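You operate a simulated robot arm through the tools that you are given. There is no shell and no other tool. Be economical: measure what you need, move in short steps, check, and stop when the job is done.

The job below is to be done with a simulated two-armed robot. You get a single attempt, and the scene is never put back.

JOB
Cool the steam box, then stand the tray on the bench beside it.
Fine: blue valve open, wait till the red lamp is out, free the latch; cover shut again.
Where things are to end (x, y in the base frame): silver tray within 60 mm of [770, 310].

It is judged by the outcome, as a careful person would: the job done as asked, and still so three seconds after it is handed in. It fails if anything else is knocked over, pushed out of place, dropped, spilled or broken. Lids that push on must go on centred and level and be pressed home; caps that screw on are set level and turned clockwise until they are tight.

ROBOT AND FRAMES
Two 7-joint arms with two-finger grippers on one trunk, on a base that drives. Base frame: it is fixed to the floor where the robot stands at the start and does not move with it; the origin is under the middle of the robot, x ahead of it, y to its left, z up; the surface under the hand at the start is at about z = 800. Lengths are in mm, angles in rad, forces in N, time in s.
The left shoulder is at the start at [73, 175, 1095], the right one opposite. With the tool pointing down near the work surface each hand reaches from about 280 to 880 mm from the robot's upright axis, wherever it stands, measured 20 degrees to its own side. Places, roughly: blue valve [500, 0, 700]; hot lamp [800, -400, 1300]; red valve [700, -400, 1000]; steam box [800, -100, 900]; steam box cover [800, -100, 900]; steam box latch [600, -100, 900]; steam knob [400, -300, 700]; top of the steam bench [800, -100, 800]. Payload 2.94 kg a hand.
The tool frame of a hand sits at the grasp point between the pads (the TCP): z along the fingers, y along the line on which they close. The tips reach 30 mm beyond it. Largest opening 138 mm; the body of the gripper starts 109 mm behind the TCP.
Orientation is that of the tool frame in the base frame, as a unit quaternion [w, x, y, z]. With the fingers straight down and closing along the base's y, the tool's x points along the base's -x, its y along +y and its z along -z.

CONTROLS
- The arms move only by the tool servo_tool. It takes "left_rows", "right_rows" or both (then of equal length, played together; a hand with none holds still); each is one flat list of numbers, 7 for each row, row after row: the shift along the tool's x, y, z in mm, then the turn, a rotation vector about the tool's x, y, z in rad, then the closure, from 0 (fully open) to 1 (shut). In form: [x, y, z, ax, ay, az, grip, x, y, z, ax, ay, az, grip, ...]. A call has 1 to 10 rows; each row shifts and turns the commanded pose from where the row before left it, along the tool's axes as they then stand. Each row takes 0.2 s and may step no farther than 50 mm and 0.15 rad from the row before; otherwise, or with a gripper value out of range, the whole call is refused. A pose out of reach is approached as far as the arm can. The call stops where the force on the tool passes 90 N (or 10 N more than at its start, if that is more) or the arm is blocked; 0.2 s more then pass. Each finger halts on what it meets, pressing with about 26 N; the grip force reading is that of the motor and also rises with nothing between the fingers. The clock runs only during rows and for 0.2 s after the last one: add rows that do not move to give the fingers time. It gives the time, the measured TCP pose, the force on the tool (base axes), the opening and the grip force at its end, in the units of the frame above (readings bear some noise), with the torque about the TCP (base axes, N m) and any sound that the robot's microphone picked up, and new pictures: "show" is both (left out), scene, wrist or none (wrist: the cameras of the hands that moved).
- Cameras (640 x 400 px; columns grow to the right, rows downward): "scene" is now at [174.1, -16.4, 1571.5]; the picture's right is [-0.23, -0.97, 0.00], its down [-0.71, 0.17, -0.68] and it looks along [0.66, -0.15, -0.73] (base axes); focal length 218 px, centre (320, 200). "left" rides on the left gripper at [71, -19, -146] in its tool frame; the picture's right is [0.26, 0.96, 0.00], its down [-0.85, 0.23, -0.48] and it looks along [-0.46, 0.12, 0.88] (tool axes); focal length 280 px, centre (320, 200). "right" rides on the right gripper at [71, 19, -146] in its tool frame; the picture's right is [-0.26, 0.97, 0.00], its down [-0.85, -0.23, -0.48] and it looks along [-0.46, -0.13, 0.88] (tool axes); focal length 280 px, centre (320, 200). There is no depth. A picture from a camera that has moved, and an enlarged one, comes with that camera's place and axes in the base frame and with its lens.
- slide_trunk(by): slides the trunk up (or, below 0, down) by that many mm; the arms and the scene camera ride with it, the base frame stays. It gives what a move gives, with no picture.
- drive_base(legs): drives the robot by 1 to 6 legs, each [ahead, turn to the left] in mm and rad, along the robot's own axes; the way and the turn of a leg run together, so that a leg with both is an arc; at most 1500 mm and 3.142 rad a leg. The arms and the cameras ride along, it lands a little off, and it stops where it bumps. It gives what a move gives, and a new picture of the scene camera.
- aim_head(pan, tilt): turns the head with the scene camera to pan (to the left, within 2.094 rad either way) and tilt (down, from -0.506 to 1.204), counted from straight ahead of the robot. It gives what a move gives, and a new picture of the scene camera.
- inspect(camera, box): a new picture of the part [left, top, right, bottom] of that camera's present view, enlarged. The clock stands still meanwhile.
- job_done(): hands the job in; it is judged then, once.

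Go step by step. Nothing tells you exact positions but the pictures and the camera data: compare them with the known pose of the tool, close in by small moves and look again before you grip or let go. The budget is 120 turns and 260 pictures, counting those below and the enlarged ones. Unless the task says otherwise, let go and move clear before handing in.

The tools are called after "Call:" by a JSON object that holds its "fn" and its "kwargs". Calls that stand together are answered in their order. servo_tool: Moves the arms, as the interface text tells. Its arguments: {"type":"object","properties":{"left_rows":{"type":"array"},"right_rows":{"type":"array"},"show":{"type":"string","enum":["both","scene","wrist","none"]}},"required":[]} The other tools are called the same way: slide_trunk (by) slides the trunk up or down; drive_base (legs) drives the base; aim_head (pan, tilt) turns the head that bears the scene camera; inspect (camera, box) takes an enlarged picture of a part of a camera's view; job_done () hands the job in.

At the start:

```text
time_s: 0.0
left_position: [550.3, 205.8, 1280.0]
left_ee_rot: [0.0, 0.0, 1.0, 0.0]
left_force: [0.2, 0.9, 0.2]
left_ft_torque: [0.0, -0.01, 0.0]
left_opening: 137.9
left_grasp_force: 0.0
right_position: [507.9, -219.4, 1377.2]
right_ee_rot: [0.001, 0.001, 1.0, 0.001]
right_force: [0.0, 0.7, -0.3]
right_ft_torque: [0.03, 0.02, -0.03]
right_opening: 138.1
right_grasp_force: 0.1
trunk travel left (down, up): [-269.0, 465.0]
robot x, y, heading: [-2.8, 0.4, -0.005]
head pan, tilt: [-0.229, 0.822]
```

scene: 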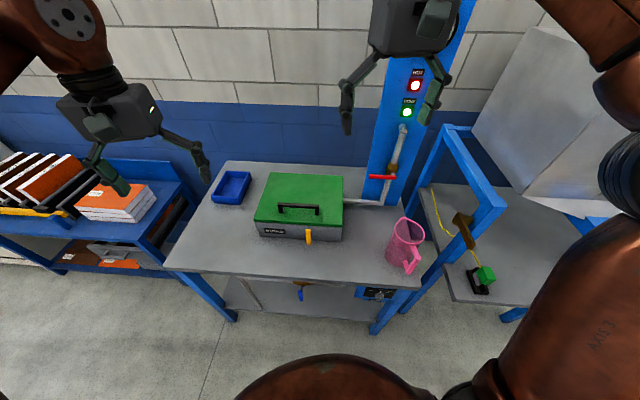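
right: 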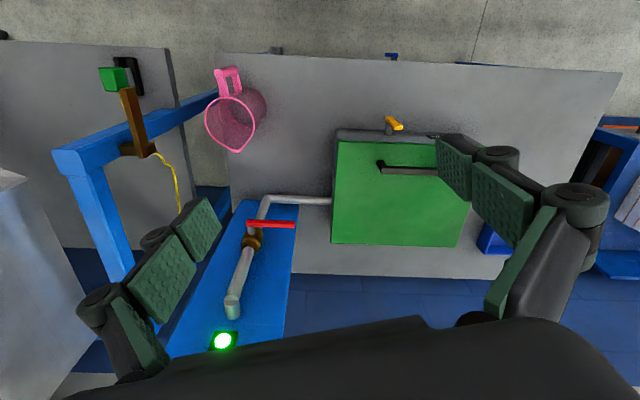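
left: 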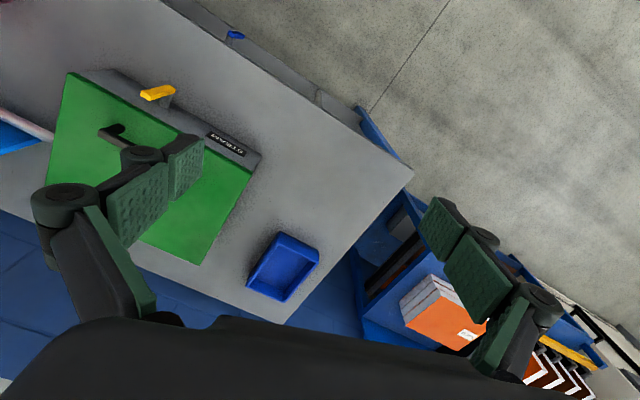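

I see the bench with the green-covered steam box, yellow latch, red valve on the feed pipe, two lamps, a pink jug and the blue valve beneath the front edge. First I look closer at the lamps, the valves and the panel.

Call:
{"fn": "inspect", "kwargs": {"camera": "scene", "box": [350, 50, 470, 220]}}

Call:
{"fn": "inspect", "kwargs": {"camera": "scene", "box": [240, 160, 440, 310]}}

Call:
{"fn": "inspect", "kwargs": {"camera": "scene", "box": [270, 260, 420, 340]}}

```text
2.35 times, centred on (410, 135) of scene
camera zoom: at [174.1, -16.4, 1571.5], right [-0.23, -0.97, 0.0], down [-0.71, 0.17, -0.68], along [0.66, -0.15, -0.73], focal length 513 px, centre (108, 353)
```

zoom: 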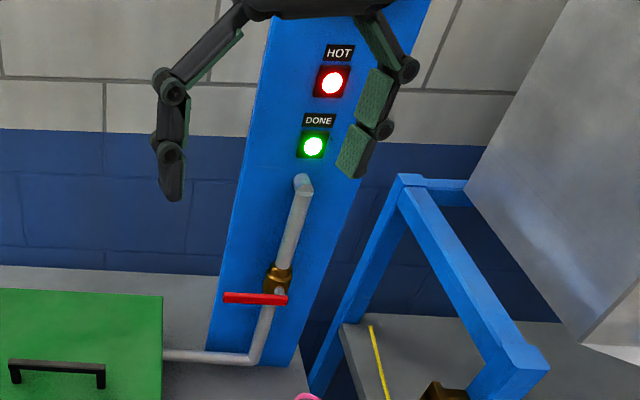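

```text
2.67 times, centred on (340, 235) of scene
camera zoom: at [174.1, -16.4, 1571.5], right [-0.23, -0.97, 0.0], down [-0.71, 0.17, -0.68], along [0.66, -0.15, -0.73], focal length 581 px, centre (267, 107)
```

zoom: 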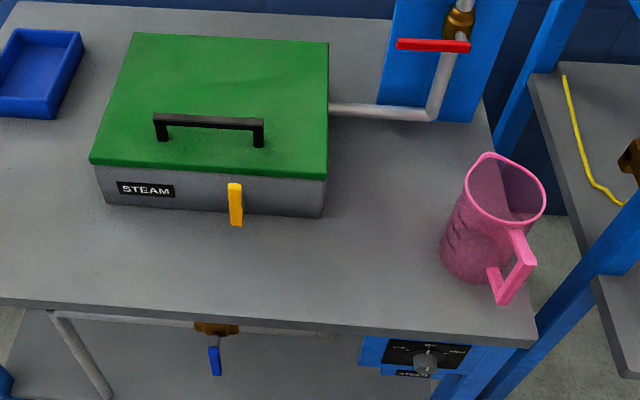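

```text
4.27 times, centred on (345, 300) of scene
camera zoom: at [174.1, -16.4, 1571.5], right [-0.23, -0.97, 0.0], down [-0.71, 0.17, -0.68], along [0.66, -0.15, -0.73], focal length 930 px, centre (213, -227)
```

zoom: 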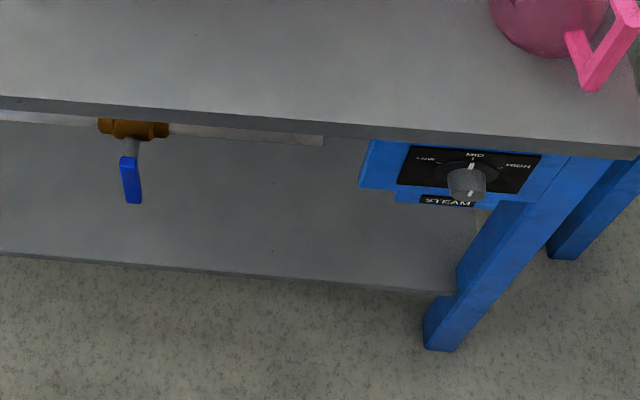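

The red valve lies across its pipe (already closed), the HOT lamp is lit, and the blue handle hangs across its horizontal pipe (closed). I drive back a little to get a better view of the blue valve and make room for a forward-pointing hand.

Call:
{"fn": "drive_base", "kwargs": {"legs": [[-300, 0]]}}

Call:
{"fn": "aim_head", "kwargs": {"pan": 0, "tilt": 0.75}}

```text
time_s: 2.0
left_position: [254.0, 203.5, 1278.2]
left_ee_rot: [-0.002, 0.003, 1.0, 0.001]
left_force: [0.3, -0.4, -0.7]
left_ft_torque: [0.0, 0.0, 0.0]
left_opening: 138.0
left_grasp_force: 0.0
right_position: [210.1, -221.8, 1375.0]
right_ee_rot: [-0.002, 0.002, 1.0, -0.001]
right_force: [-0.5, 0.6, -0.5]
right_ft_torque: [-0.03, 0.05, 0.0]
right_opening: 138.3
right_grasp_force: 0.0
trunk travel left (down, up): [-269.0, 465.0]
robot x, y, heading: [-296.1, 3.6, -0.005]
head pan, tilt: [-0.229, 0.822]
camera scene: at [-119.0, -16.4, 1571.0], right [-0.23, -0.97, 0.0], down [-0.72, 0.17, -0.68], along [0.66, -0.16, -0.74], focal length 218 px, centre (320, 200)
```

scene: 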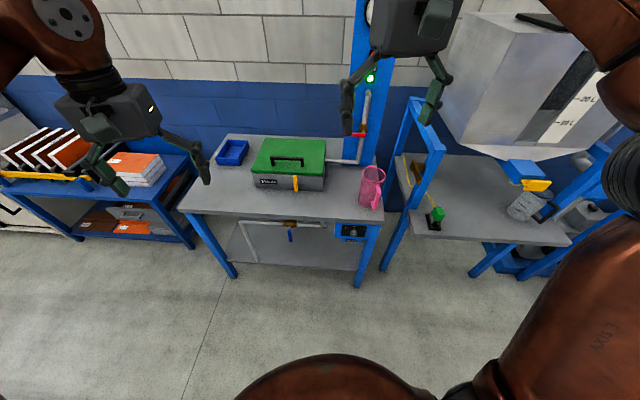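

```text
time_s: 2.8
left_position: [246.9, 202.9, 1281.3]
left_ee_rot: [0.002, 0.002, 1.0, 0.0]
left_force: [-0.3, -0.2, 0.0]
left_ft_torque: [-0.04, -0.05, -0.02]
left_opening: 138.0
left_grasp_force: 0.1
right_position: [204.5, -221.2, 1377.8]
right_ee_rot: [0.001, 0.004, 1.0, 0.0]
right_force: [-0.2, -0.3, -1.0]
right_ft_torque: [0.0, -0.01, 0.0]
right_opening: 137.9
right_grasp_force: 0.1
trunk travel left (down, up): [-269.0, 465.0]
robot x, y, heading: [-298.2, 1.5, -0.002]
head pan, tilt: [0.0, 0.75]
camera scene: at [-121.7, 1.3, 1577.7], right [-0.01, -1.0, 0.0], down [-0.68, 0.0, -0.73], along [0.73, 0.0, -0.68], focal length 218 px, centre (320, 200)
```

scene: 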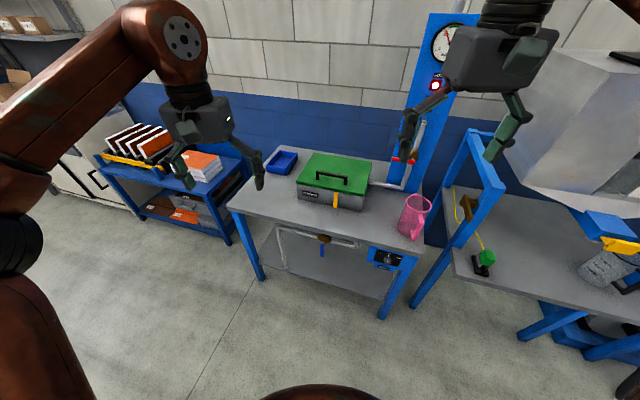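

A pressure gauge sits above the lamps. I zoom on it and on the valve.

Call:
{"fn": "inspect", "kwargs": {"camera": "scene", "box": [390, 10, 490, 200]}}

Call:
{"fn": "inspect", "kwargs": {"camera": "scene", "box": [265, 215, 415, 280]}}

Call:
{"fn": "slide_trunk", "kwargs": {"by": -250}}

```text
2.11 times, centred on (440, 105) of scene
camera zoom: at [-121.7, 1.3, 1577.7], right [-0.01, -1.0, 0.0], down [-0.68, 0.0, -0.73], along [0.73, 0.0, -0.68], focal length 459 px, centre (67, 400)
```

zoom: 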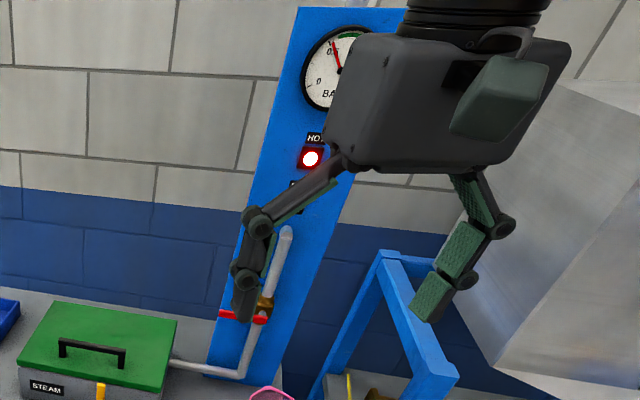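

```text
4.27 times, centred on (340, 248) of scene
camera zoom: at [-121.7, 1.3, 1577.7], right [-0.01, -1.0, 0.0], down [-0.68, 0.0, -0.73], along [0.73, 0.0, -0.68], focal length 930 px, centre (235, -3)
```

zoom: 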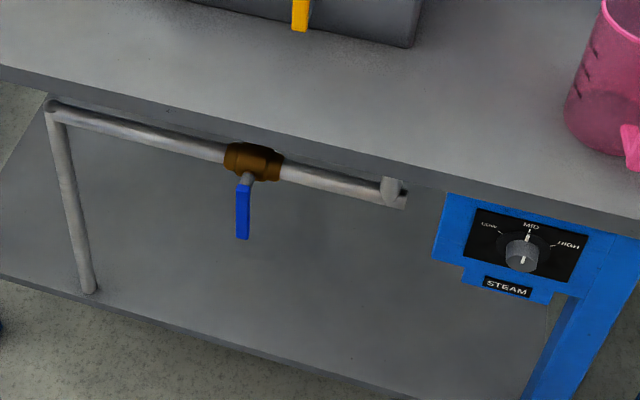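

```text
time_s: 5.5
left_position: [267.7, 215.8, 978.5]
left_ee_rot: [-0.077, -0.02, 0.997, 0.012]
left_force: [-2.6, -1.7, 1.5]
left_ft_torque: [0.1, -0.22, -0.04]
left_opening: 137.9
left_grasp_force: 0.1
right_position: [419.5, -267.8, 882.5]
right_ee_rot: [-0.236, 0.088, 0.968, 0.013]
right_force: [0.7, -0.5, 0.8]
right_ft_torque: [0.17, 0.04, -0.1]
right_opening: 137.8
right_grasp_force: 0.0
trunk travel left (down, up): [-19.0, 715.0]
robot x, y, heading: [-299.1, 1.8, -0.005]
head pan, tilt: [0.0, 0.75]
stopped: the arm was blocked; the commanded pose is now the measured one
```

The slide stopped with the right arm blocked and displaced. I look at the scene before doing anything.

Call:
{"fn": "aim_head", "kwargs": {"pan": -0.2, "tilt": 0.6}}

Call:
{"fn": "servo_tool", "kwargs": {"right_rows": [0, 0, 0, 0, 0, 0, 0], "show": "wrist"}}

```text
time_s: 6.2
left_position: [224.7, 218.4, 995.9]
left_ee_rot: [-0.055, -0.019, 0.998, 0.005]
left_force: [0.0, -0.8, -0.2]
left_ft_torque: [-0.01, 0.02, -0.01]
left_opening: 137.9
left_grasp_force: 0.1
right_position: [380.5, -265.9, 907.3]
right_ee_rot: [-0.213, 0.087, 0.973, 0.016]
right_force: [0.3, -0.7, 0.4]
right_ft_torque: [-0.03, -0.08, 0.02]
right_opening: 138.0
right_grasp_force: 0.1
trunk travel left (down, up): [-19.0, 715.0]
robot x, y, heading: [-299.0, 0.2, -0.007]
head pan, tilt: [-0.201, 0.6]
camera scene: at [216.1, -17.5, 1283.7], right [-0.2, -0.98, 0.02], down [-0.61, 0.12, -0.78], along [0.76, -0.17, -0.62], focal length 218 px, centre (320, 200)
```

scene: 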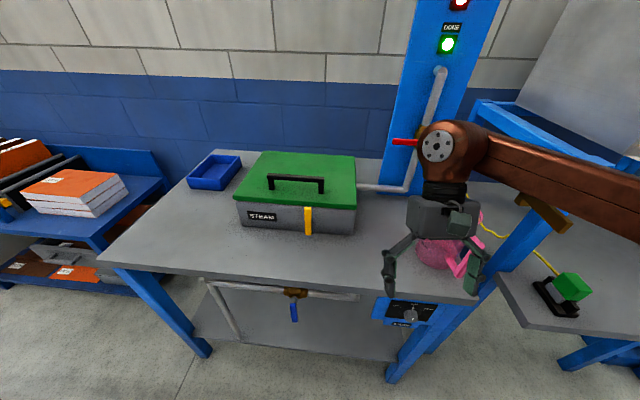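

```text
time_s: 6.5
left_position: [165.0, 219.8, 989.4]
left_ee_rot: [-0.064, -0.034, 0.997, 0.023]
left_force: [5.2, -1.2, 3.9]
left_ft_torque: [0.15, 0.68, 0.02]
left_opening: 137.8
left_grasp_force: 0.1
right_position: [334.6, -290.7, 886.2]
right_ee_rot: [-0.24, 0.13, 0.962, 0.019]
right_force: [2.0, -1.4, -10.2]
right_ft_torque: [0.39, 0.96, -0.1]
right_opening: 138.1
right_grasp_force: 0.1
trunk travel left (down, up): [-19.0, 715.0]
robot x, y, heading: [-300.8, 1.4, -0.005]
head pan, tilt: [-0.201, 0.6]
stopped in row 1 (left hand): the arm was blocked; the commanded pose is now the measured one
camera right: at [343.5, -270.5, 1047.8], right [0.47, 0.87, -0.15], down [0.88, -0.47, 0.03], along [-0.04, -0.14, -0.99], focal length 280 px, centre (320, 200)
```

right: 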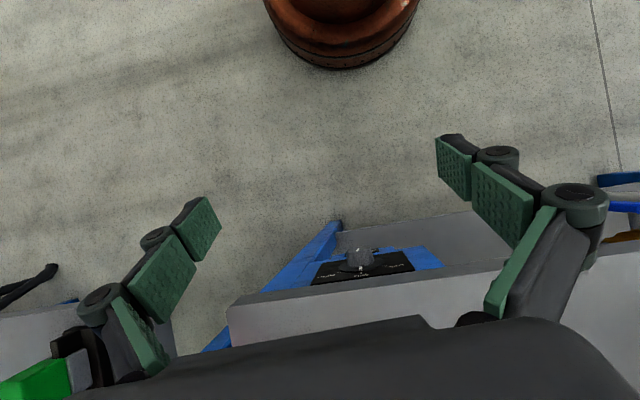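

The torso has leaned and the arms are still shifting. I let it settle and read again.

Call:
{"fn": "servo_tool", "kwargs": {"right_rows": [0, 0, 0, 0, 0, 0, 0, 0, 0, 0, 0, 0, 0, 0, 0, 0, 0, 0, 0, 0, 0], "left_rows": [0, 0, 0, 0, 0, 0, 0, 0, 0, 0, 0, 0, 0, 0, 0, 0, 0, 0, 0, 0, 0], "show": "both"}}

```text
time_s: 6.9
left_position: [116.4, 217.3, 978.9]
left_ee_rot: [-0.059, -0.048, 0.997, 0.017]
left_force: [-3.7, -5.4, -1.2]
left_ft_torque: [0.61, -0.54, -0.09]
left_opening: 138.0
left_grasp_force: 0.0
right_position: [287.1, -303.3, 877.2]
right_ee_rot: [-0.25, 0.154, 0.956, 0.008]
right_force: [-1.0, 2.2, 10.7]
right_ft_torque: [-0.3, -0.8, 0.15]
right_opening: 137.4
right_grasp_force: 0.0
trunk travel left (down, up): [-19.0, 715.0]
robot x, y, heading: [-302.1, 0.2, -0.011]
head pan, tilt: [-0.201, 0.6]
stopped in row 1 (left hand): the arm was blocked; the commanded pose is now the measured one
camera scene: at [206.4, -22.9, 1285.1], right [-0.21, -0.98, 0.01], down [-0.61, 0.12, -0.79], along [0.77, -0.17, -0.62], focal length 218 px, centre (320, 200)
camera right: at [303.1, -278.1, 1038.4], right [0.51, 0.84, -0.19], down [0.86, -0.51, 0.02], along [-0.08, -0.17, -0.98], focal length 280 px, centre (320, 200)
camera left: at [66.1, 189.3, 1132.2], right [-0.35, 0.93, 0.07], down [0.87, 0.3, 0.38], along [0.34, 0.19, -0.92], focal length 280 px, centre (320, 200)
```

scene: 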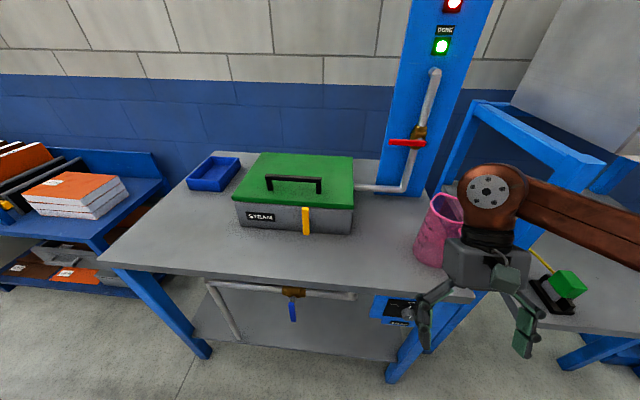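
right: 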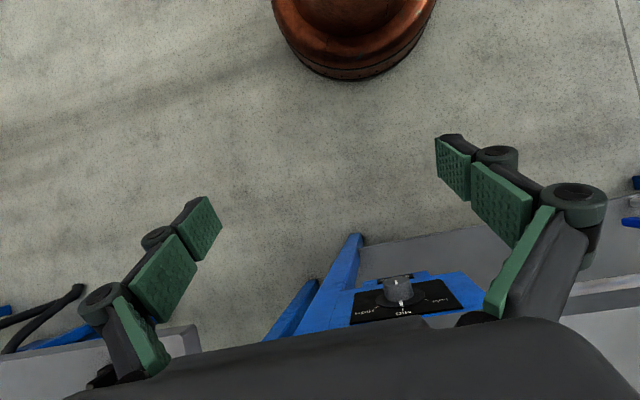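
left: 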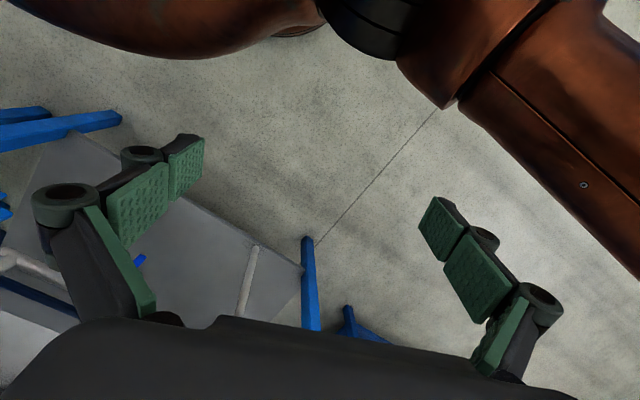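

The trunk is evidently an articulated one that leans forward when lowered, and the left elbow jams on the body. I raise it back part of the way.

Call:
{"fn": "slide_trunk", "kwargs": {"by": 150}}

Call:
{"fn": "aim_head", "kwargs": {"pan": 0, "tilt": 0.6}}

```text
time_s: 7.2
left_position: [70.8, 230.9, 980.7]
left_ee_rot: [-0.102, -0.071, 0.991, 0.04]
left_force: [0.2, -0.8, -0.3]
left_ft_torque: [0.14, 0.0, -0.08]
left_opening: 137.7
left_grasp_force: 0.0
right_position: [232.9, -314.0, 875.0]
right_ee_rot: [-0.26, 0.176, 0.949, 0.001]
right_force: [0.8, -1.2, 1.0]
right_ft_torque: [0.1, 0.01, -0.02]
right_opening: 137.7
right_grasp_force: 0.1
trunk travel left (down, up): [-21.0, 713.0]
robot x, y, heading: [-301.1, -0.0, -0.009]
head pan, tilt: [-0.201, 0.6]
stopped: the arm was blocked; the commanded pose is now the measured one
```

```text
time_s: 7.9
left_position: [45.3, 226.1, 1000.1]
left_ee_rot: [-0.047, -0.058, 0.997, 0.023]
left_force: [-0.7, 0.5, 1.7]
left_ft_torque: [0.03, -0.13, -0.03]
left_opening: 138.1
left_grasp_force: 0.0
right_position: [214.9, -300.5, 917.6]
right_ee_rot: [-0.204, 0.153, 0.967, 0.013]
right_force: [0.2, -0.2, 3.1]
right_ft_torque: [0.0, -0.19, 0.01]
right_opening: 137.8
right_grasp_force: 0.0
trunk travel left (down, up): [-21.0, 713.0]
robot x, y, heading: [-300.4, 0.6, -0.008]
head pan, tilt: [0.0, 0.6]
camera scene: at [113.1, -1.1, 1310.5], right [-0.01, -1.0, 0.0], down [-0.56, 0.01, -0.83], along [0.83, -0.01, -0.56], focal length 218 px, centre (320, 200)
```

scene: 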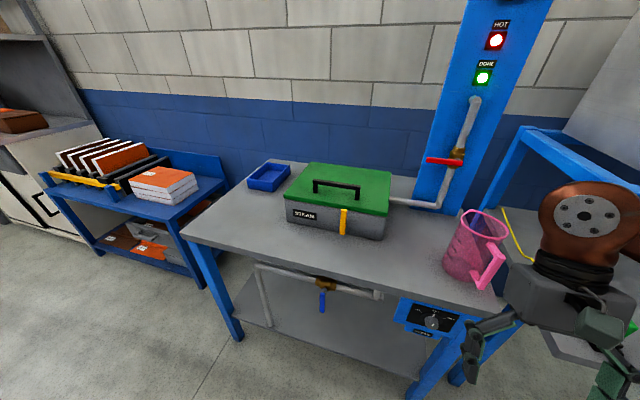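

The torso is still swinging back upright; I wait for it to settle.

Call:
{"fn": "aim_head", "kwargs": {"pan": 0, "tilt": 0.7}}

Call:
{"fn": "servo_tool", "kwargs": {"left_rows": [0, 0, 0, 0, 0, 0, 0, 0, 0, 0, 0, 0, 0, 0, 0, 0, 0, 0, 0, 0, 0], "show": "none"}}

Call:
{"fn": "servo_tool", "kwargs": {"right_rows": [0, 0, 0, 0, 0, 0, 0, 0, 0, 0, 0, 0, 0, 0, 0, 0, 0, 0, 0, 0, 0], "show": "none"}}

```text
time_s: 8.6
left_position: [66.0, 226.8, 994.8]
left_ee_rot: [-0.06, -0.058, 0.996, 0.025]
left_force: [0.6, 0.5, -0.5]
left_ft_torque: [0.01, -0.03, 0.0]
left_opening: 138.1
left_grasp_force: 0.1
right_position: [232.4, -301.3, 907.0]
right_ee_rot: [-0.218, 0.154, 0.964, 0.01]
right_force: [0.8, 0.3, 0.2]
right_ft_torque: [0.01, -0.01, -0.03]
right_opening: 137.7
right_grasp_force: 0.1
trunk travel left (down, up): [-21.0, 713.0]
robot x, y, heading: [-301.0, 0.4, -0.01]
head pan, tilt: [0.0, 0.7]
camera scene: at [138.5, -1.8, 1294.8], right [-0.01, -1.0, 0.0], down [-0.66, 0.01, -0.75], along [0.75, -0.01, -0.66], focal length 218 px, centre (320, 200)
```

scene: 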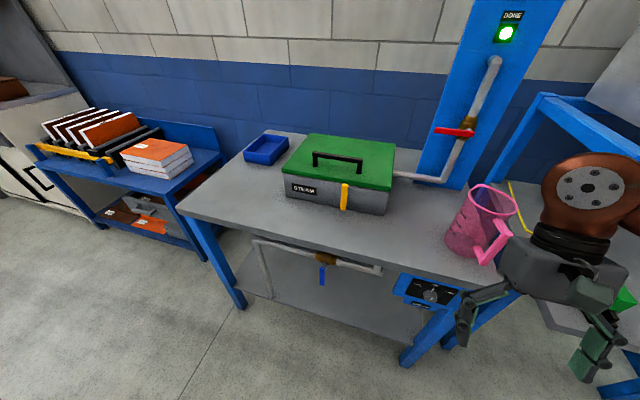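

```text
time_s: 9.4
left_position: [57.7, 225.9, 999.1]
left_ee_rot: [-0.048, -0.056, 0.997, 0.021]
left_force: [0.5, 0.1, -0.8]
left_ft_torque: [0.03, 0.06, 0.02]
left_opening: 138.3
left_grasp_force: 0.0
right_position: [226.2, -298.4, 916.3]
right_ee_rot: [-0.203, 0.151, 0.968, 0.013]
right_force: [0.5, 0.4, -0.5]
right_ft_torque: [0.03, 0.06, 0.0]
right_opening: 137.8
right_grasp_force: 0.0
trunk travel left (down, up): [-21.0, 713.0]
robot x, y, heading: [-297.6, 1.9, -0.011]
head pan, tilt: [0.0, 0.7]
```

```text
time_s: 10.2
left_position: [58.0, 226.0, 998.4]
left_ee_rot: [-0.047, -0.055, 0.997, 0.021]
left_force: [0.3, 0.0, -1.1]
left_ft_torque: [0.01, 0.05, -0.03]
left_opening: 137.8
left_grasp_force: 0.0
right_position: [228.3, -297.5, 917.3]
right_ee_rot: [-0.202, 0.151, 0.968, 0.013]
right_force: [-0.9, 0.8, 0.4]
right_ft_torque: [0.01, 0.02, -0.02]
right_opening: 137.9
right_grasp_force: 0.1
trunk travel left (down, up): [-21.0, 713.0]
robot x, y, heading: [-301.0, -0.5, -0.009]
head pan, tilt: [0.0, 0.7]
```

Stable now. By triangulating, the blue lever hangs from a stem near [490, -5, 710] down to about z 630, in front of the bench edge (x≈505). I close the left hand and swing it to point forward while moving ahead of the body.

Call:
{"fn": "servo_tool", "kwargs": {"left_rows": [-30, 0, 0, 0, -0.149, 0, 1, -29.7, 0, 4.5, 0, -0.149, 0, 1, -28.7, 0, 8.9, 0, -0.149, 0, 1, -27, 0, 13, 0, -0.149, 0, 1, -24.8, 0, 16.9, 0, -0.149, 0, 1, -22, 0, 20.4, 0, -0.149, 0, 1, -18.6, 0, 23.5, 0, -0.149, 0, 1, -14.9, 0, 26, 0, -0.149, 0, 1, -10.9, 0, 28, 0, -0.149, 0, 1, -6.6, 0, 29.3, 0, -0.149, 0, 1], "show": "both"}}

```text
time_s: 12.4
left_position: [358.3, 250.6, 956.3]
left_ee_rot: [0.643, -0.025, 0.763, 0.054]
left_force: [0.0, 0.0, 0.6]
left_ft_torque: [0.03, -0.03, -0.01]
left_opening: 0.1
left_grasp_force: 26.3
left hand out of reach, approached as far as the arm can: row 1
right_position: [229.4, -298.6, 917.3]
right_ee_rot: [-0.204, 0.151, 0.967, 0.014]
right_force: [-0.8, -0.6, 0.5]
right_ft_torque: [0.0, -0.01, -0.01]
right_opening: 137.9
right_grasp_force: 0.2
trunk travel left (down, up): [-21.0, 713.0]
robot x, y, heading: [-301.3, -1.0, -0.003]
head pan, tilt: [0.0, 0.7]
camera scene: at [118.5, -1.1, 1298.8], right [-0.01, -1.0, 0.0], down [-0.65, 0.01, -0.76], along [0.76, -0.01, -0.65], focal length 218 px, centre (320, 200)
camera left: at [205.9, 219.1, 911.3], right [-0.15, 0.97, -0.21], down [-0.34, 0.15, 0.93], along [0.93, 0.21, 0.31], focal length 280 px, centre (320, 200)
```

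scene: 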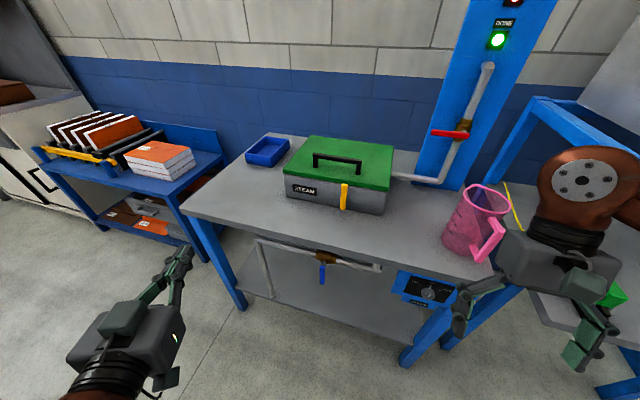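
left: 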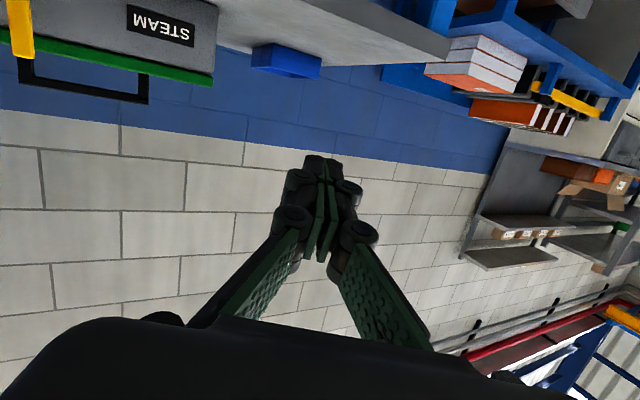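

The left hand is closed and pointing forward. I bring it down to just left of the lever, still short of it, and square it up.

Call:
{"fn": "servo_tool", "kwargs": {"left_rows": [36, -26, 8.75, 0.0144, -0.0208, -0.004, 1, 36, -26, 8.75, 0.0144, -0.0208, -0.004, 1, 36, -26, 8.75, 0.0144, -0.0208, -0.004, 1, 36, -26, 8.75, 0.0144, -0.0208, -0.004, 1, 36, -26, 8.75, 0.0144, -0.0208, -0.004, 1, 36, -26, 8.75, 0.0144, -0.0208, -0.004, 1, 36, -26, 8.75, 0.0144, -0.0208, -0.004, 1, 36, -26, 8.75, 0.0144, -0.0208, -0.004, 1], "show": "both"}}

```text
time_s: 14.2
left_position: [359.6, 244.9, 947.9]
left_ee_rot: [0.645, -0.025, 0.762, 0.053]
left_force: [0.9, -0.5, 1.0]
left_ft_torque: [0.01, 0.0, 0.02]
left_opening: 0.0
left_grasp_force: 25.6
left hand out of reach, approached as far as the arm can: row 1, 2, 3, 4, 5, 6, 7, 8
right_position: [230.6, -303.0, 903.6]
right_ee_rot: [-0.221, 0.156, 0.963, 0.008]
right_force: [0.3, -0.2, -0.5]
right_ft_torque: [0.03, 0.05, 0.01]
right_opening: 138.1
right_grasp_force: 0.1
trunk travel left (down, up): [-21.0, 713.0]
robot x, y, heading: [-301.6, 3.7, -0.01]
head pan, tilt: [0.0, 0.7]
camera scene: at [142.0, -1.7, 1294.1], right [-0.01, -1.0, 0.0], down [-0.66, 0.01, -0.75], along [0.75, -0.01, -0.66], focal length 218 px, centre (320, 200)
camera left: at [207.1, 213.6, 902.3], right [-0.14, 0.97, -0.21], down [-0.35, 0.15, 0.93], along [0.93, 0.21, 0.31], focal length 280 px, centre (320, 200)
```

scene: 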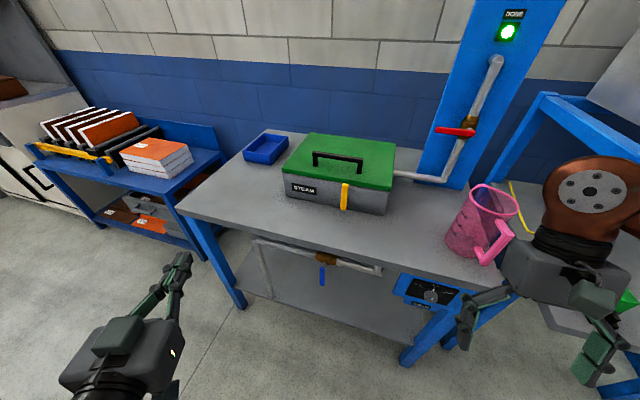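
left: 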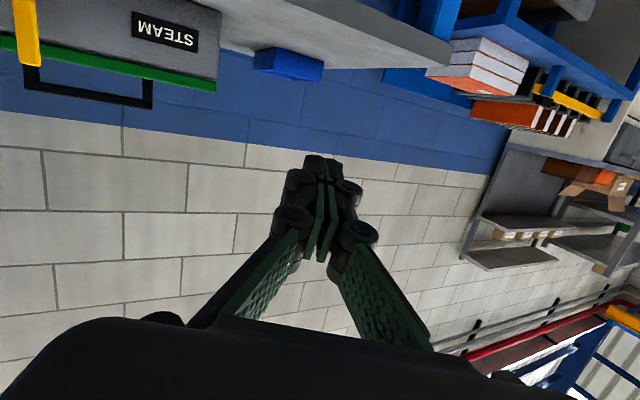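

The arm is folded too tightly against a forward-leaned shoulder. Raising the trunk back up should move the shoulder backward and give the arm room.

Call:
{"fn": "slide_trunk", "kwargs": {"by": 100}}

Call:
{"fn": "slide_trunk", "kwargs": {"by": 100}}

Call:
{"fn": "aim_head", "kwargs": {"pan": 0, "tilt": 0.8}}

```text
time_s: 15.5
left_position: [363.7, 246.9, 1043.6]
left_ee_rot: [0.649, -0.021, 0.759, 0.046]
left_force: [0.5, -0.7, -0.3]
left_ft_torque: [0.0, -0.08, 0.03]
left_opening: 0.0
left_grasp_force: 25.7
right_position: [233.5, -297.8, 1013.9]
right_ee_rot: [-0.206, 0.151, 0.967, 0.011]
right_force: [0.9, -0.1, -0.3]
right_ft_torque: [-0.02, 0.11, 0.03]
right_opening: 137.9
right_grasp_force: 0.0
trunk travel left (down, up): [-121.0, 613.0]
robot x, y, heading: [-301.3, -0.0, -0.009]
head pan, tilt: [0.0, 0.7]
```

```text
time_s: 16.4
left_position: [289.1, 246.6, 1154.0]
left_ee_rot: [0.68, -0.019, 0.732, 0.049]
left_force: [1.4, -1.2, 0.2]
left_ft_torque: [0.02, -0.06, 0.16]
left_opening: 0.2
left_grasp_force: 26.0
right_position: [160.9, -299.5, 1115.2]
right_ee_rot: [-0.165, 0.148, 0.975, 0.021]
right_force: [2.5, -0.7, 0.0]
right_ft_torque: [0.14, 0.26, -0.04]
right_opening: 138.0
right_grasp_force: 0.2
trunk travel left (down, up): [-193.0, 541.0]
robot x, y, heading: [-293.6, 1.9, -0.01]
head pan, tilt: [0.0, 0.7]
stopped: the arm was blocked; the commanded pose is now the measured one
```

```text
time_s: 17.1
left_position: [323.7, 246.4, 1140.5]
left_ee_rot: [0.669, -0.019, 0.742, 0.047]
left_force: [-0.9, 0.4, -0.6]
left_ft_torque: [0.01, -0.02, -0.04]
left_opening: 0.0
left_grasp_force: 26.2
right_position: [192.9, -296.8, 1106.3]
right_ee_rot: [-0.18, 0.149, 0.972, 0.016]
right_force: [-0.3, 1.1, 0.2]
right_ft_torque: [-0.06, -0.05, 0.01]
right_opening: 137.9
right_grasp_force: 0.1
trunk travel left (down, up): [-193.0, 541.0]
robot x, y, heading: [-302.8, -1.6, -0.011]
head pan, tilt: [0.0, 0.799]
camera scene: at [-22.2, -0.1, 1490.2], right [-0.01, -1.0, 0.0], down [-0.74, 0.01, -0.68], along [0.68, -0.01, -0.74], focal length 218 px, centre (320, 200)
```

scene: 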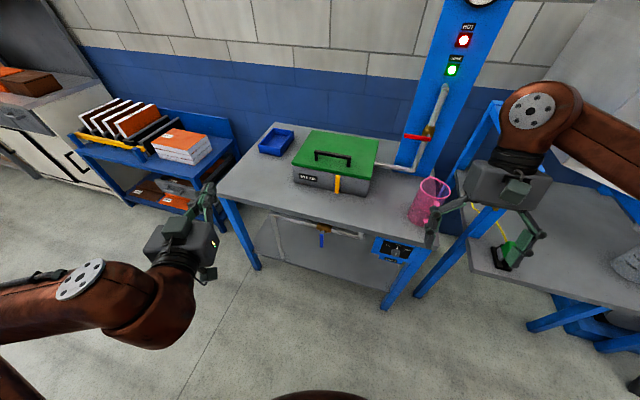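

The trunk is upright enough now. I move the left hand down to the left of the lever.

Call:
{"fn": "servo_tool", "kwargs": {"left_rows": [42, -19, 9.5, 0.0095, -0.0102, -0.0035, 1, 42, -19, 9.5, 0.0095, -0.0102, -0.0035, 1, 42, -19, 9.5, 0.0095, -0.0102, -0.0035, 1, 42, -19, 9.5, 0.0095, -0.0102, -0.0035, 1, 42, -19, 9.5, 0.0095, -0.0102, -0.0035, 1, 42, -19, 9.5, 0.0095, -0.0102, -0.0035, 1, 42, -19, 9.5, 0.0095, -0.0102, -0.0035, 1, 42, -19, 9.5, 0.0095, -0.0102, -0.0035, 1, 42, -19, 9.5, 0.0095, -0.0102, -0.0035, 1, 42, -19, 9.5, 0.0095, -0.0102, -0.0035, 1], "show": "both"}}

```text
time_s: 19.3
left_position: [362.3, 47.3, 808.5]
left_ee_rot: [0.673, 0.012, 0.738, -0.057]
left_force: [1.1, -1.2, -0.5]
left_ft_torque: [0.0, 0.01, 0.03]
left_opening: 0.1
left_grasp_force: 26.0
left hand out of reach, approached as far as the arm can: row 2, 3, 4, 5, 6
right_position: [186.3, -299.1, 1106.0]
right_ee_rot: [-0.18, 0.148, 0.972, 0.017]
right_force: [0.3, -0.1, 0.5]
right_ft_torque: [0.0, 0.06, -0.01]
right_opening: 137.8
right_grasp_force: 0.0
trunk travel left (down, up): [-193.0, 541.0]
robot x, y, heading: [-303.5, -5.2, -0.005]
head pan, tilt: [0.0, 0.799]
camera scene: at [-62.1, -1.3, 1492.7], right [-0.01, -1.0, 0.0], down [-0.72, 0.01, -0.7], along [0.7, -0.01, -0.72], focal length 218 px, centre (320, 200)
camera left: at [209.2, 40.6, 753.9], right [0.07, 0.94, -0.32], down [-0.37, 0.33, 0.87], along [0.93, 0.06, 0.37], focal length 280 px, centre (320, 200)
```

scene: 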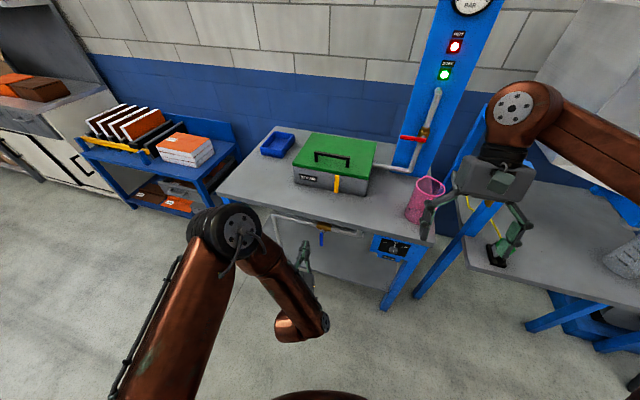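
left: 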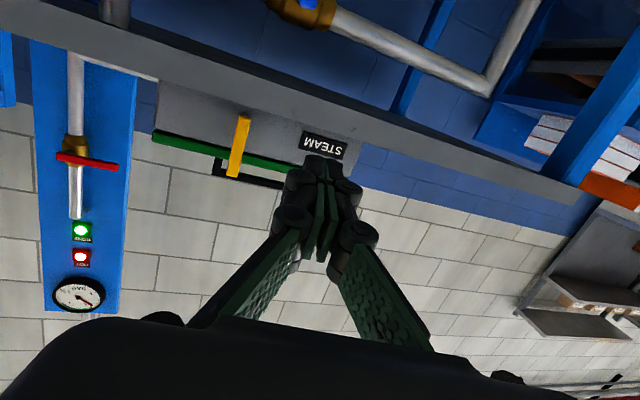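

The hand is at z≈808 just left of the lever; I continue down to lever height.

Call:
{"fn": "servo_tool", "kwargs": {"left_rows": [29, 5.4, 6.4, -0.02, -0.018, 0.012, 1, 29, 5.4, 6.4, -0.02, -0.018, 0.012, 1, 29, 5.4, 6.4, -0.02, -0.018, 0.012, 1, 29, 5.4, 6.4, -0.02, -0.018, 0.012, 1, 29, 5.4, 6.4, -0.02, -0.018, 0.012, 1], "show": "both"}}

```text
time_s: 20.5
left_position: [386.0, 68.5, 660.3]
left_ee_rot: [0.707, -0.001, 0.707, 0.0]
left_force: [0.0, 0.4, -0.8]
left_ft_torque: [0.02, -0.01, -0.01]
left_opening: 0.0
left_grasp_force: 25.9
right_position: [186.5, -298.7, 1107.6]
right_ee_rot: [-0.179, 0.149, 0.972, 0.017]
right_force: [0.3, -1.0, -0.1]
right_ft_torque: [0.02, 0.0, 0.03]
right_opening: 137.8
right_grasp_force: 0.1
trunk travel left (down, up): [-193.0, 541.0]
robot x, y, heading: [-299.6, 3.3, -0.01]
head pan, tilt: [0.0, 0.799]
camera scene: at [-62.0, -0.7, 1492.7], right [-0.01, -1.0, 0.0], down [-0.72, 0.01, -0.7], along [0.7, -0.01, -0.72], focal length 218 px, centre (320, 200)
camera left: at [241.2, 50.6, 590.7], right [0.0, 0.96, -0.26], down [-0.48, 0.23, 0.85], along [0.88, 0.13, 0.46], focal length 280 px, centre (320, 200)
```

scene: 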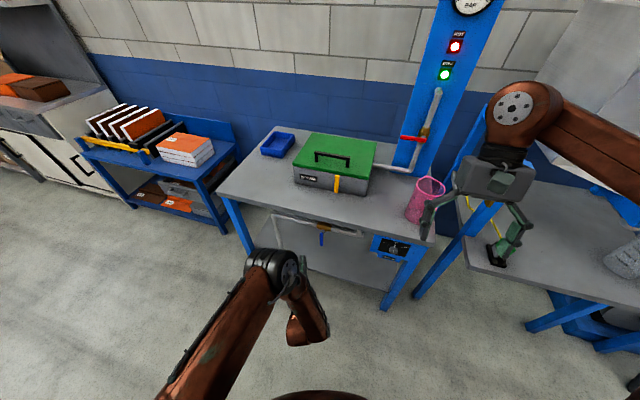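
left: 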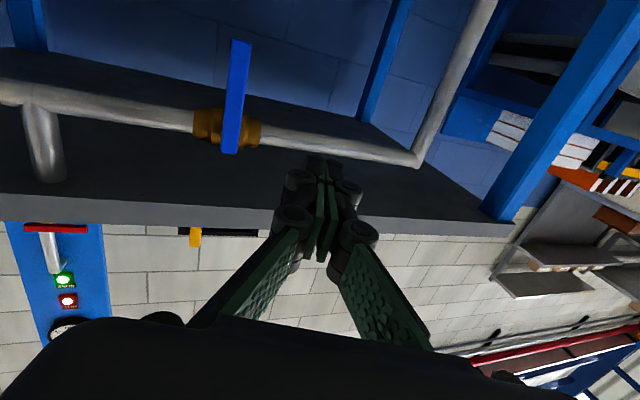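

The wrist view shows the lever hanging from a pivot near [500, -10, 700], tip at z≈603. I move the fingertips in beside it on its left.

Call:
{"fn": "servo_tool", "kwargs": {"left_rows": [8, -15, 45, 0, 0, 0, 1, 7, -15, 44, 0, 0, 0, 1], "show": "both"}}

```text
time_s: 21.1
left_position: [476.0, 37.4, 644.4]
left_ee_rot: [0.706, -0.002, 0.708, 0.001]
left_force: [0.1, -0.2, 0.1]
left_ft_torque: [0.01, -0.05, -0.01]
left_opening: 0.0
left_grasp_force: 26.2
right_position: [187.1, -298.4, 1105.3]
right_ee_rot: [-0.179, 0.149, 0.972, 0.017]
right_force: [0.3, 1.0, -0.3]
right_ft_torque: [0.01, 0.05, 0.0]
right_opening: 137.9
right_grasp_force: 0.0
trunk travel left (down, up): [-193.0, 541.0]
robot x, y, heading: [-296.5, -1.2, -0.011]
head pan, tilt: [0.0, 0.799]
camera scene: at [-62.3, -0.6, 1492.7], right [-0.01, -1.0, 0.0], down [-0.72, 0.01, -0.7], along [0.7, -0.01, -0.72], focal length 218 px, centre (320, 200)
camera left: at [331.5, 19.7, 575.5], right [0.0, 0.96, -0.26], down [-0.48, 0.23, 0.85], along [0.88, 0.13, 0.46], focal length 280 px, centre (320, 200)
```

scene: 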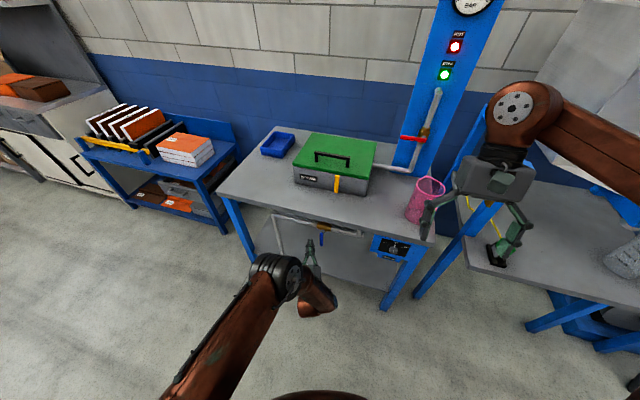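
left: 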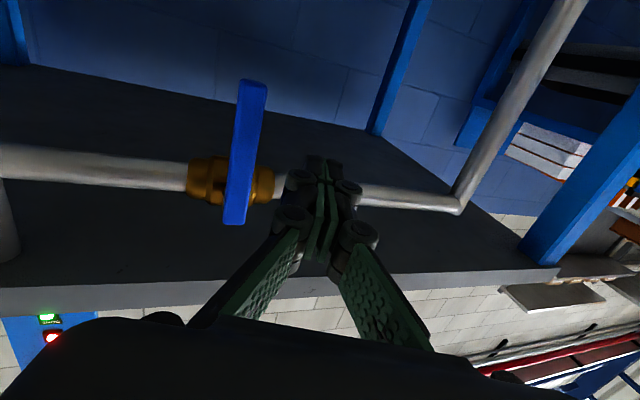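

The fingertips are level with the lever and clear of the pipe. I push it toward −y (anticlockwise from the front) about a third of the way and check.

Call:
{"fn": "servo_tool", "kwargs": {"left_rows": [-1.6, -15, 6, 0, 0, 0, 1, 0, -14, 0, 0, 0, 0, 1, 2.9, -14.1, 0, 0, 0, 0, 1, -0.9, -14.3, 0, 0, 0, 0, 1], "show": "wrist"}}

```text
time_s: 22.3
left_position: [481.8, 6.7, 644.8]
left_ee_rot: [0.709, -0.019, 0.705, 0.023]
left_force: [-15.5, 27.1, 10.3]
left_ft_torque: [-0.44, -0.38, 0.43]
left_opening: 0.0
left_grasp_force: 25.8
right_position: [184.6, -299.7, 1106.0]
right_ee_rot: [-0.178, 0.149, 0.973, 0.018]
right_force: [1.0, -0.6, -0.8]
right_ft_torque: [0.11, 0.06, -0.03]
right_opening: 138.0
right_grasp_force: 0.1
trunk travel left (down, up): [-193.0, 541.0]
robot x, y, heading: [-299.9, 2.0, 0.008]
head pan, tilt: [0.0, 0.799]
stopped in row 4 (left hand): the force on the tool passed its limit at 92 N (the readings are from after the stop); the commanded pose is now the measured one
camera left: at [339.1, -19.9, 575.7], right [-0.06, 0.96, -0.26], down [-0.49, 0.2, 0.85], along [0.87, 0.17, 0.46], focal length 280 px, centre (320, 200)
```

left: 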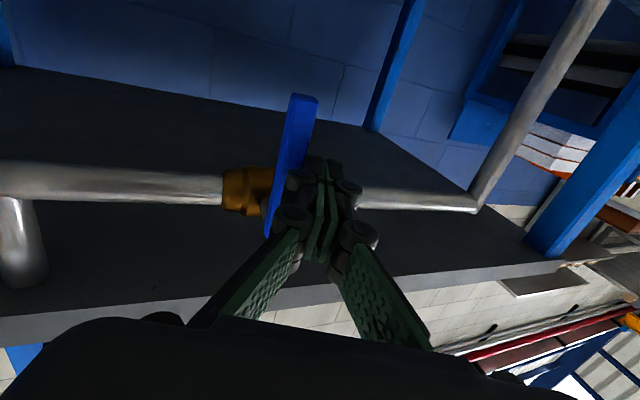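

The lever did not give at 92 N that way, so it turns the other way. I back off, go around in front of it, and come in on its right side.

Call:
{"fn": "servo_tool", "kwargs": {"left_rows": [0, 15, -5, 0.03, 0, 0, 1, 0, 0, -45, 0.03, 0, 0, 1, 0, -40, -5, 0, 0, 0, 1, 0, -40, 0, 0, 0, 0, 1, 0, 0, 45, 0, 0, 0, 1, 0, 0, 10, 0, 0, 0, 1], "show": "wrist"}}

```text
time_s: 23.7
left_position: [479.0, -66.9, 644.8]
left_ee_rot: [0.707, 0.005, 0.707, -0.003]
left_force: [0.4, -0.1, -1.3]
left_ft_torque: [0.03, 0.01, 0.02]
left_opening: 0.3
left_grasp_force: 25.9
right_position: [186.6, -299.1, 1106.2]
right_ee_rot: [-0.178, 0.148, 0.973, 0.017]
right_force: [-0.4, 0.3, 0.3]
right_ft_torque: [0.01, 0.0, 0.0]
right_opening: 138.2
right_grasp_force: 0.0
trunk travel left (down, up): [-193.0, 541.0]
robot x, y, heading: [-298.5, -0.6, 0.002]
head pan, tilt: [0.0, 0.799]
camera left: at [334.1, -81.6, 574.7], right [0.01, 0.97, -0.26], down [-0.47, 0.23, 0.85], along [0.88, 0.11, 0.46], focal length 280 px, centre (320, 200)
```

left: 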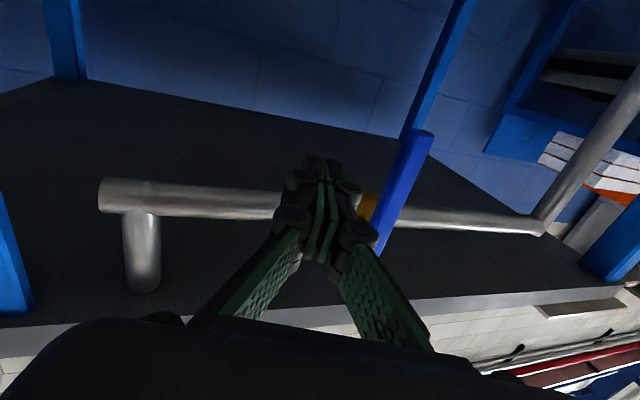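

Now on the right side; I push it toward +y about 30°.

Call:
{"fn": "servo_tool", "kwargs": {"left_rows": [-1, 20, 2, 0, 0, 0, 1, 0, 18, 0, 0, 0, 0, 1, 2.9, 14.1, 0, 0, 0, 0, 1, -0.9, 14.3, 0, 0, 0, 0, 1], "show": "wrist"}}

```text
time_s: 24.7
left_position: [482.2, 1.7, 643.5]
left_ee_rot: [0.707, 0.005, 0.707, -0.003]
left_force: [-1.0, -1.2, 0.3]
left_ft_torque: [0.0, 0.0, 0.04]
left_opening: 0.0
left_grasp_force: 25.8
right_position: [186.7, -298.3, 1106.3]
right_ee_rot: [-0.178, 0.148, 0.973, 0.016]
right_force: [0.1, 0.7, 0.1]
right_ft_torque: [0.01, 0.02, 0.02]
right_opening: 137.9
right_grasp_force: 0.1
trunk travel left (down, up): [-193.0, 541.0]
robot x, y, heading: [-299.9, 0.4, 0.0]
head pan, tilt: [0.0, 0.799]
camera left: at [337.8, -13.3, 573.8], right [0.01, 0.97, -0.26], down [-0.47, 0.23, 0.85], along [0.88, 0.11, 0.46], focal length 280 px, centre (320, 200)
```

left: 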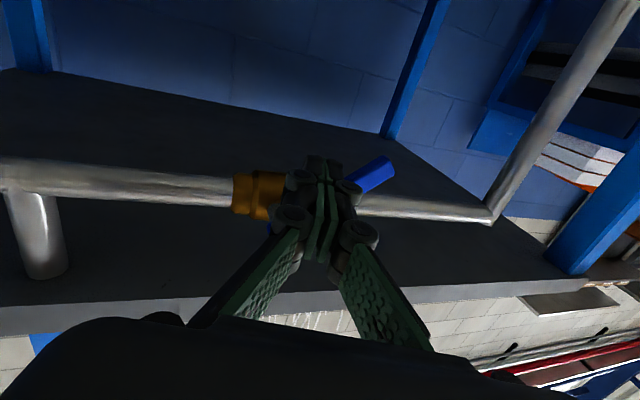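

It turns freely that way. I follow the arc to bring the lever in line with the pipe.

Call:
{"fn": "servo_tool", "kwargs": {"left_rows": [-5, 12.3, 0, 0, 0, 0, 1, -8, 12, 0, 0, 0, 0, 1, -10.8, 9.6, 0, 0, 0, 0, 1, -12.8, 6.4, 0, 0, 0, 0, 1, -4, 1, 0, 0, 0, 0, 1], "show": "wrist"}}

```text
time_s: 25.9
left_position: [484.9, 43.1, 686.4]
left_ee_rot: [0.707, 0.006, 0.707, -0.004]
left_force: [-0.8, 0.5, 0.0]
left_ft_torque: [0.0, -0.01, -0.02]
left_opening: 0.0
left_grasp_force: 27.8
right_position: [186.1, -297.0, 1105.7]
right_ee_rot: [-0.179, 0.147, 0.973, 0.017]
right_force: [-0.4, 0.0, 0.7]
right_ft_torque: [0.01, 0.01, 0.01]
right_opening: 138.1
right_grasp_force: 0.2
trunk travel left (down, up): [-193.0, 541.0]
robot x, y, heading: [-300.4, -0.1, -0.001]
head pan, tilt: [0.0, 0.799]
camera left: at [339.6, 27.7, 615.1], right [0.01, 0.97, -0.26], down [-0.47, 0.23, 0.85], along [0.88, 0.11, 0.46], focal length 280 px, centre (320, 200)
```

left: 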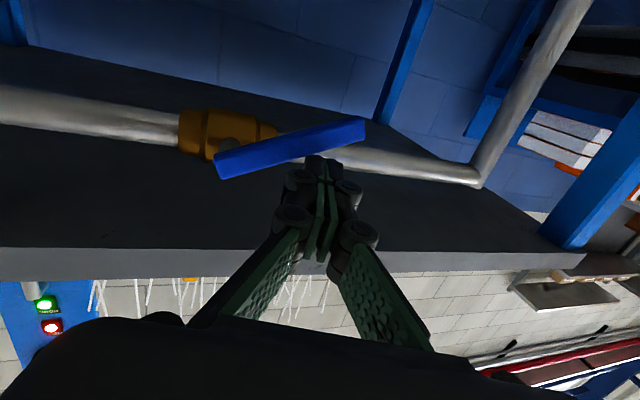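

Steam is venting, but the lever still needs about 15–20°. I push it up farther until its stop.

Call:
{"fn": "servo_tool", "kwargs": {"left_rows": [-7, 1, 0, 0, 0, 0, 1, -7, 1, 0, 0, 0, 0, 1, -4, 0, 0, 0, 0, 0, 1], "show": "both"}}

```text
time_s: 26.7
left_position: [483.2, 43.3, 702.0]
left_ee_rot: [0.707, 0.005, 0.707, -0.003]
left_force: [-0.7, 1.2, 0.9]
left_ft_torque: [0.0, -0.02, 0.01]
left_opening: 0.2
left_grasp_force: 28.3
right_position: [186.7, -298.9, 1106.2]
right_ee_rot: [-0.179, 0.148, 0.973, 0.017]
right_force: [-0.9, 0.5, 0.0]
right_ft_torque: [-0.01, 0.0, 0.01]
right_opening: 138.0
right_grasp_force: 0.0
trunk travel left (down, up): [-193.0, 541.0]
robot x, y, heading: [-302.7, 0.3, 0.001]
head pan, tilt: [0.0, 0.799]
camera scene: at [-62.9, 2.1, 1492.8], right [0.0, -1.0, 0.0], down [-0.72, 0.0, -0.7], along [0.7, 0.0, -0.72], focal length 218 px, centre (320, 200)
camera left: at [338.8, 28.2, 632.8], right [0.01, 0.97, -0.26], down [-0.47, 0.23, 0.85], along [0.88, 0.11, 0.46], focal length 280 px, centre (320, 200)
```

scene: 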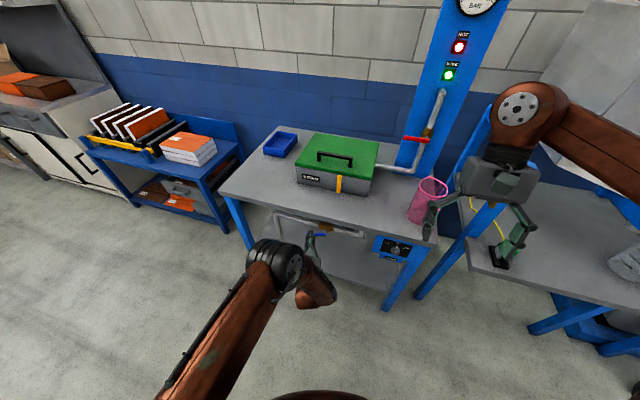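
left: 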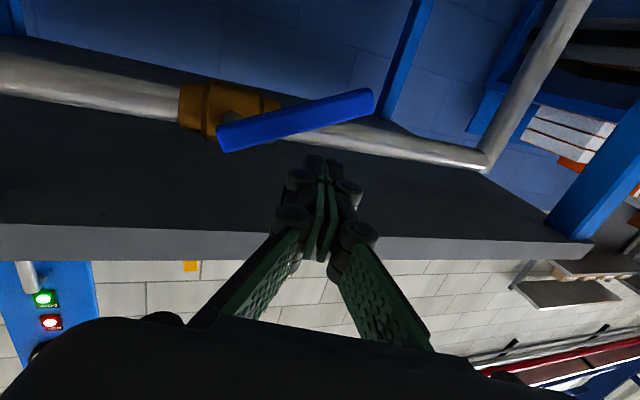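

The fingers slipped past the lever, which stays at about 50° (it runs from the pivot to about [500, 60, 648]). I retract, go back below it and insert deeper before pushing up again.

Call:
{"fn": "servo_tool", "kwargs": {"left_rows": [0, 0, -45, 0, 0, 0, 1, 35, -11, -5, 0, 0, 0, 1, 25, -10, 0, 0, 0, 0, 1, 0, 0, 40, 0, 0, 0, 1, 0, 0, 20, 0, 0, 0, 1], "show": "wrist"}}

```text
time_s: 27.9
left_position: [494.0, 21.8, 641.4]
left_ee_rot: [0.707, 0.006, 0.707, -0.003]
left_force: [0.4, 1.1, 0.6]
left_ft_torque: [-0.01, 0.01, -0.01]
left_opening: 0.0
left_grasp_force: 28.8
right_position: [186.5, -297.4, 1106.8]
right_ee_rot: [-0.178, 0.148, 0.973, 0.017]
right_force: [-0.7, -0.5, 0.0]
right_ft_torque: [0.0, 0.01, 0.0]
right_opening: 137.8
right_grasp_force: 0.0
trunk travel left (down, up): [-193.0, 541.0]
robot x, y, heading: [-299.6, -3.3, 0.005]
head pan, tilt: [0.0, 0.799]
camera left: at [349.1, 7.6, 572.2], right [0.01, 0.97, -0.26], down [-0.47, 0.23, 0.85], along [0.88, 0.11, 0.46], focal length 280 px, centre (320, 200)
```

left: 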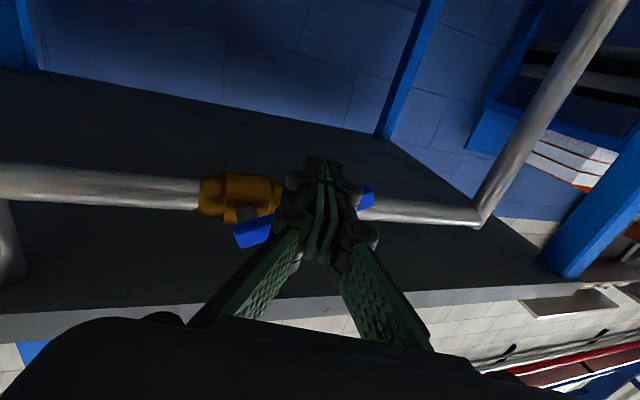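

The fingers are below the lever again and the lever's outer end lies deeper (x≈518). I go 12 mm deeper and follow the arc upward.

Call:
{"fn": "servo_tool", "kwargs": {"left_rows": [0, 0, 12, 0, 0, 0, 1, -7, 4, 0, 0, 0, 0, 1, -6.5, 4, 0, 0, 0, 0, 1, -4, 3.3, 0, 0, 0, 0, 1, -3.5, 3.3, 0, 0, 0, 0, 1, -4.3, 2.5, 0, 0, 0, 0, 1, -4.3, 2.5, 0, 0, 0, 0, 1], "show": "wrist"}}

```text
time_s: 29.5
left_position: [506.1, 42.2, 669.3]
left_ee_rot: [0.705, 0.007, 0.709, -0.004]
left_force: [-1.0, -2.7, -5.8]
left_ft_torque: [0.01, 0.11, -0.07]
left_opening: 5.8
left_grasp_force: 28.4
right_position: [188.7, -297.6, 1105.3]
right_ee_rot: [-0.179, 0.149, 0.972, 0.017]
right_force: [0.2, -0.5, 0.2]
right_ft_torque: [0.0, 0.01, -0.04]
right_opening: 138.2
right_grasp_force: 0.2
trunk travel left (down, up): [-193.0, 541.0]
robot x, y, heading: [-302.7, 0.8, 0.005]
head pan, tilt: [0.0, 0.799]
camera left: at [360.2, 27.3, 601.0], right [0.01, 0.97, -0.26], down [-0.47, 0.23, 0.85], along [0.88, 0.11, 0.46], focal length 280 px, centre (320, 200)
```

left: 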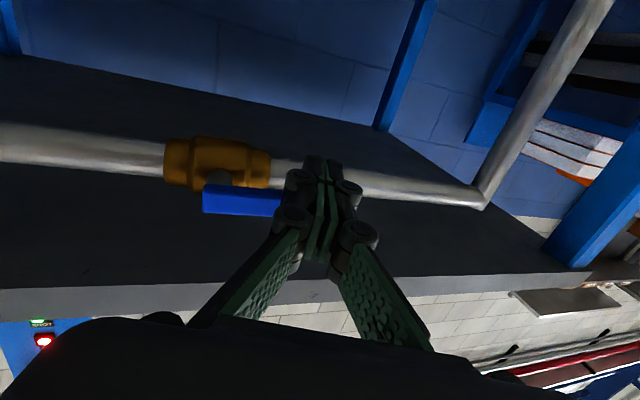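

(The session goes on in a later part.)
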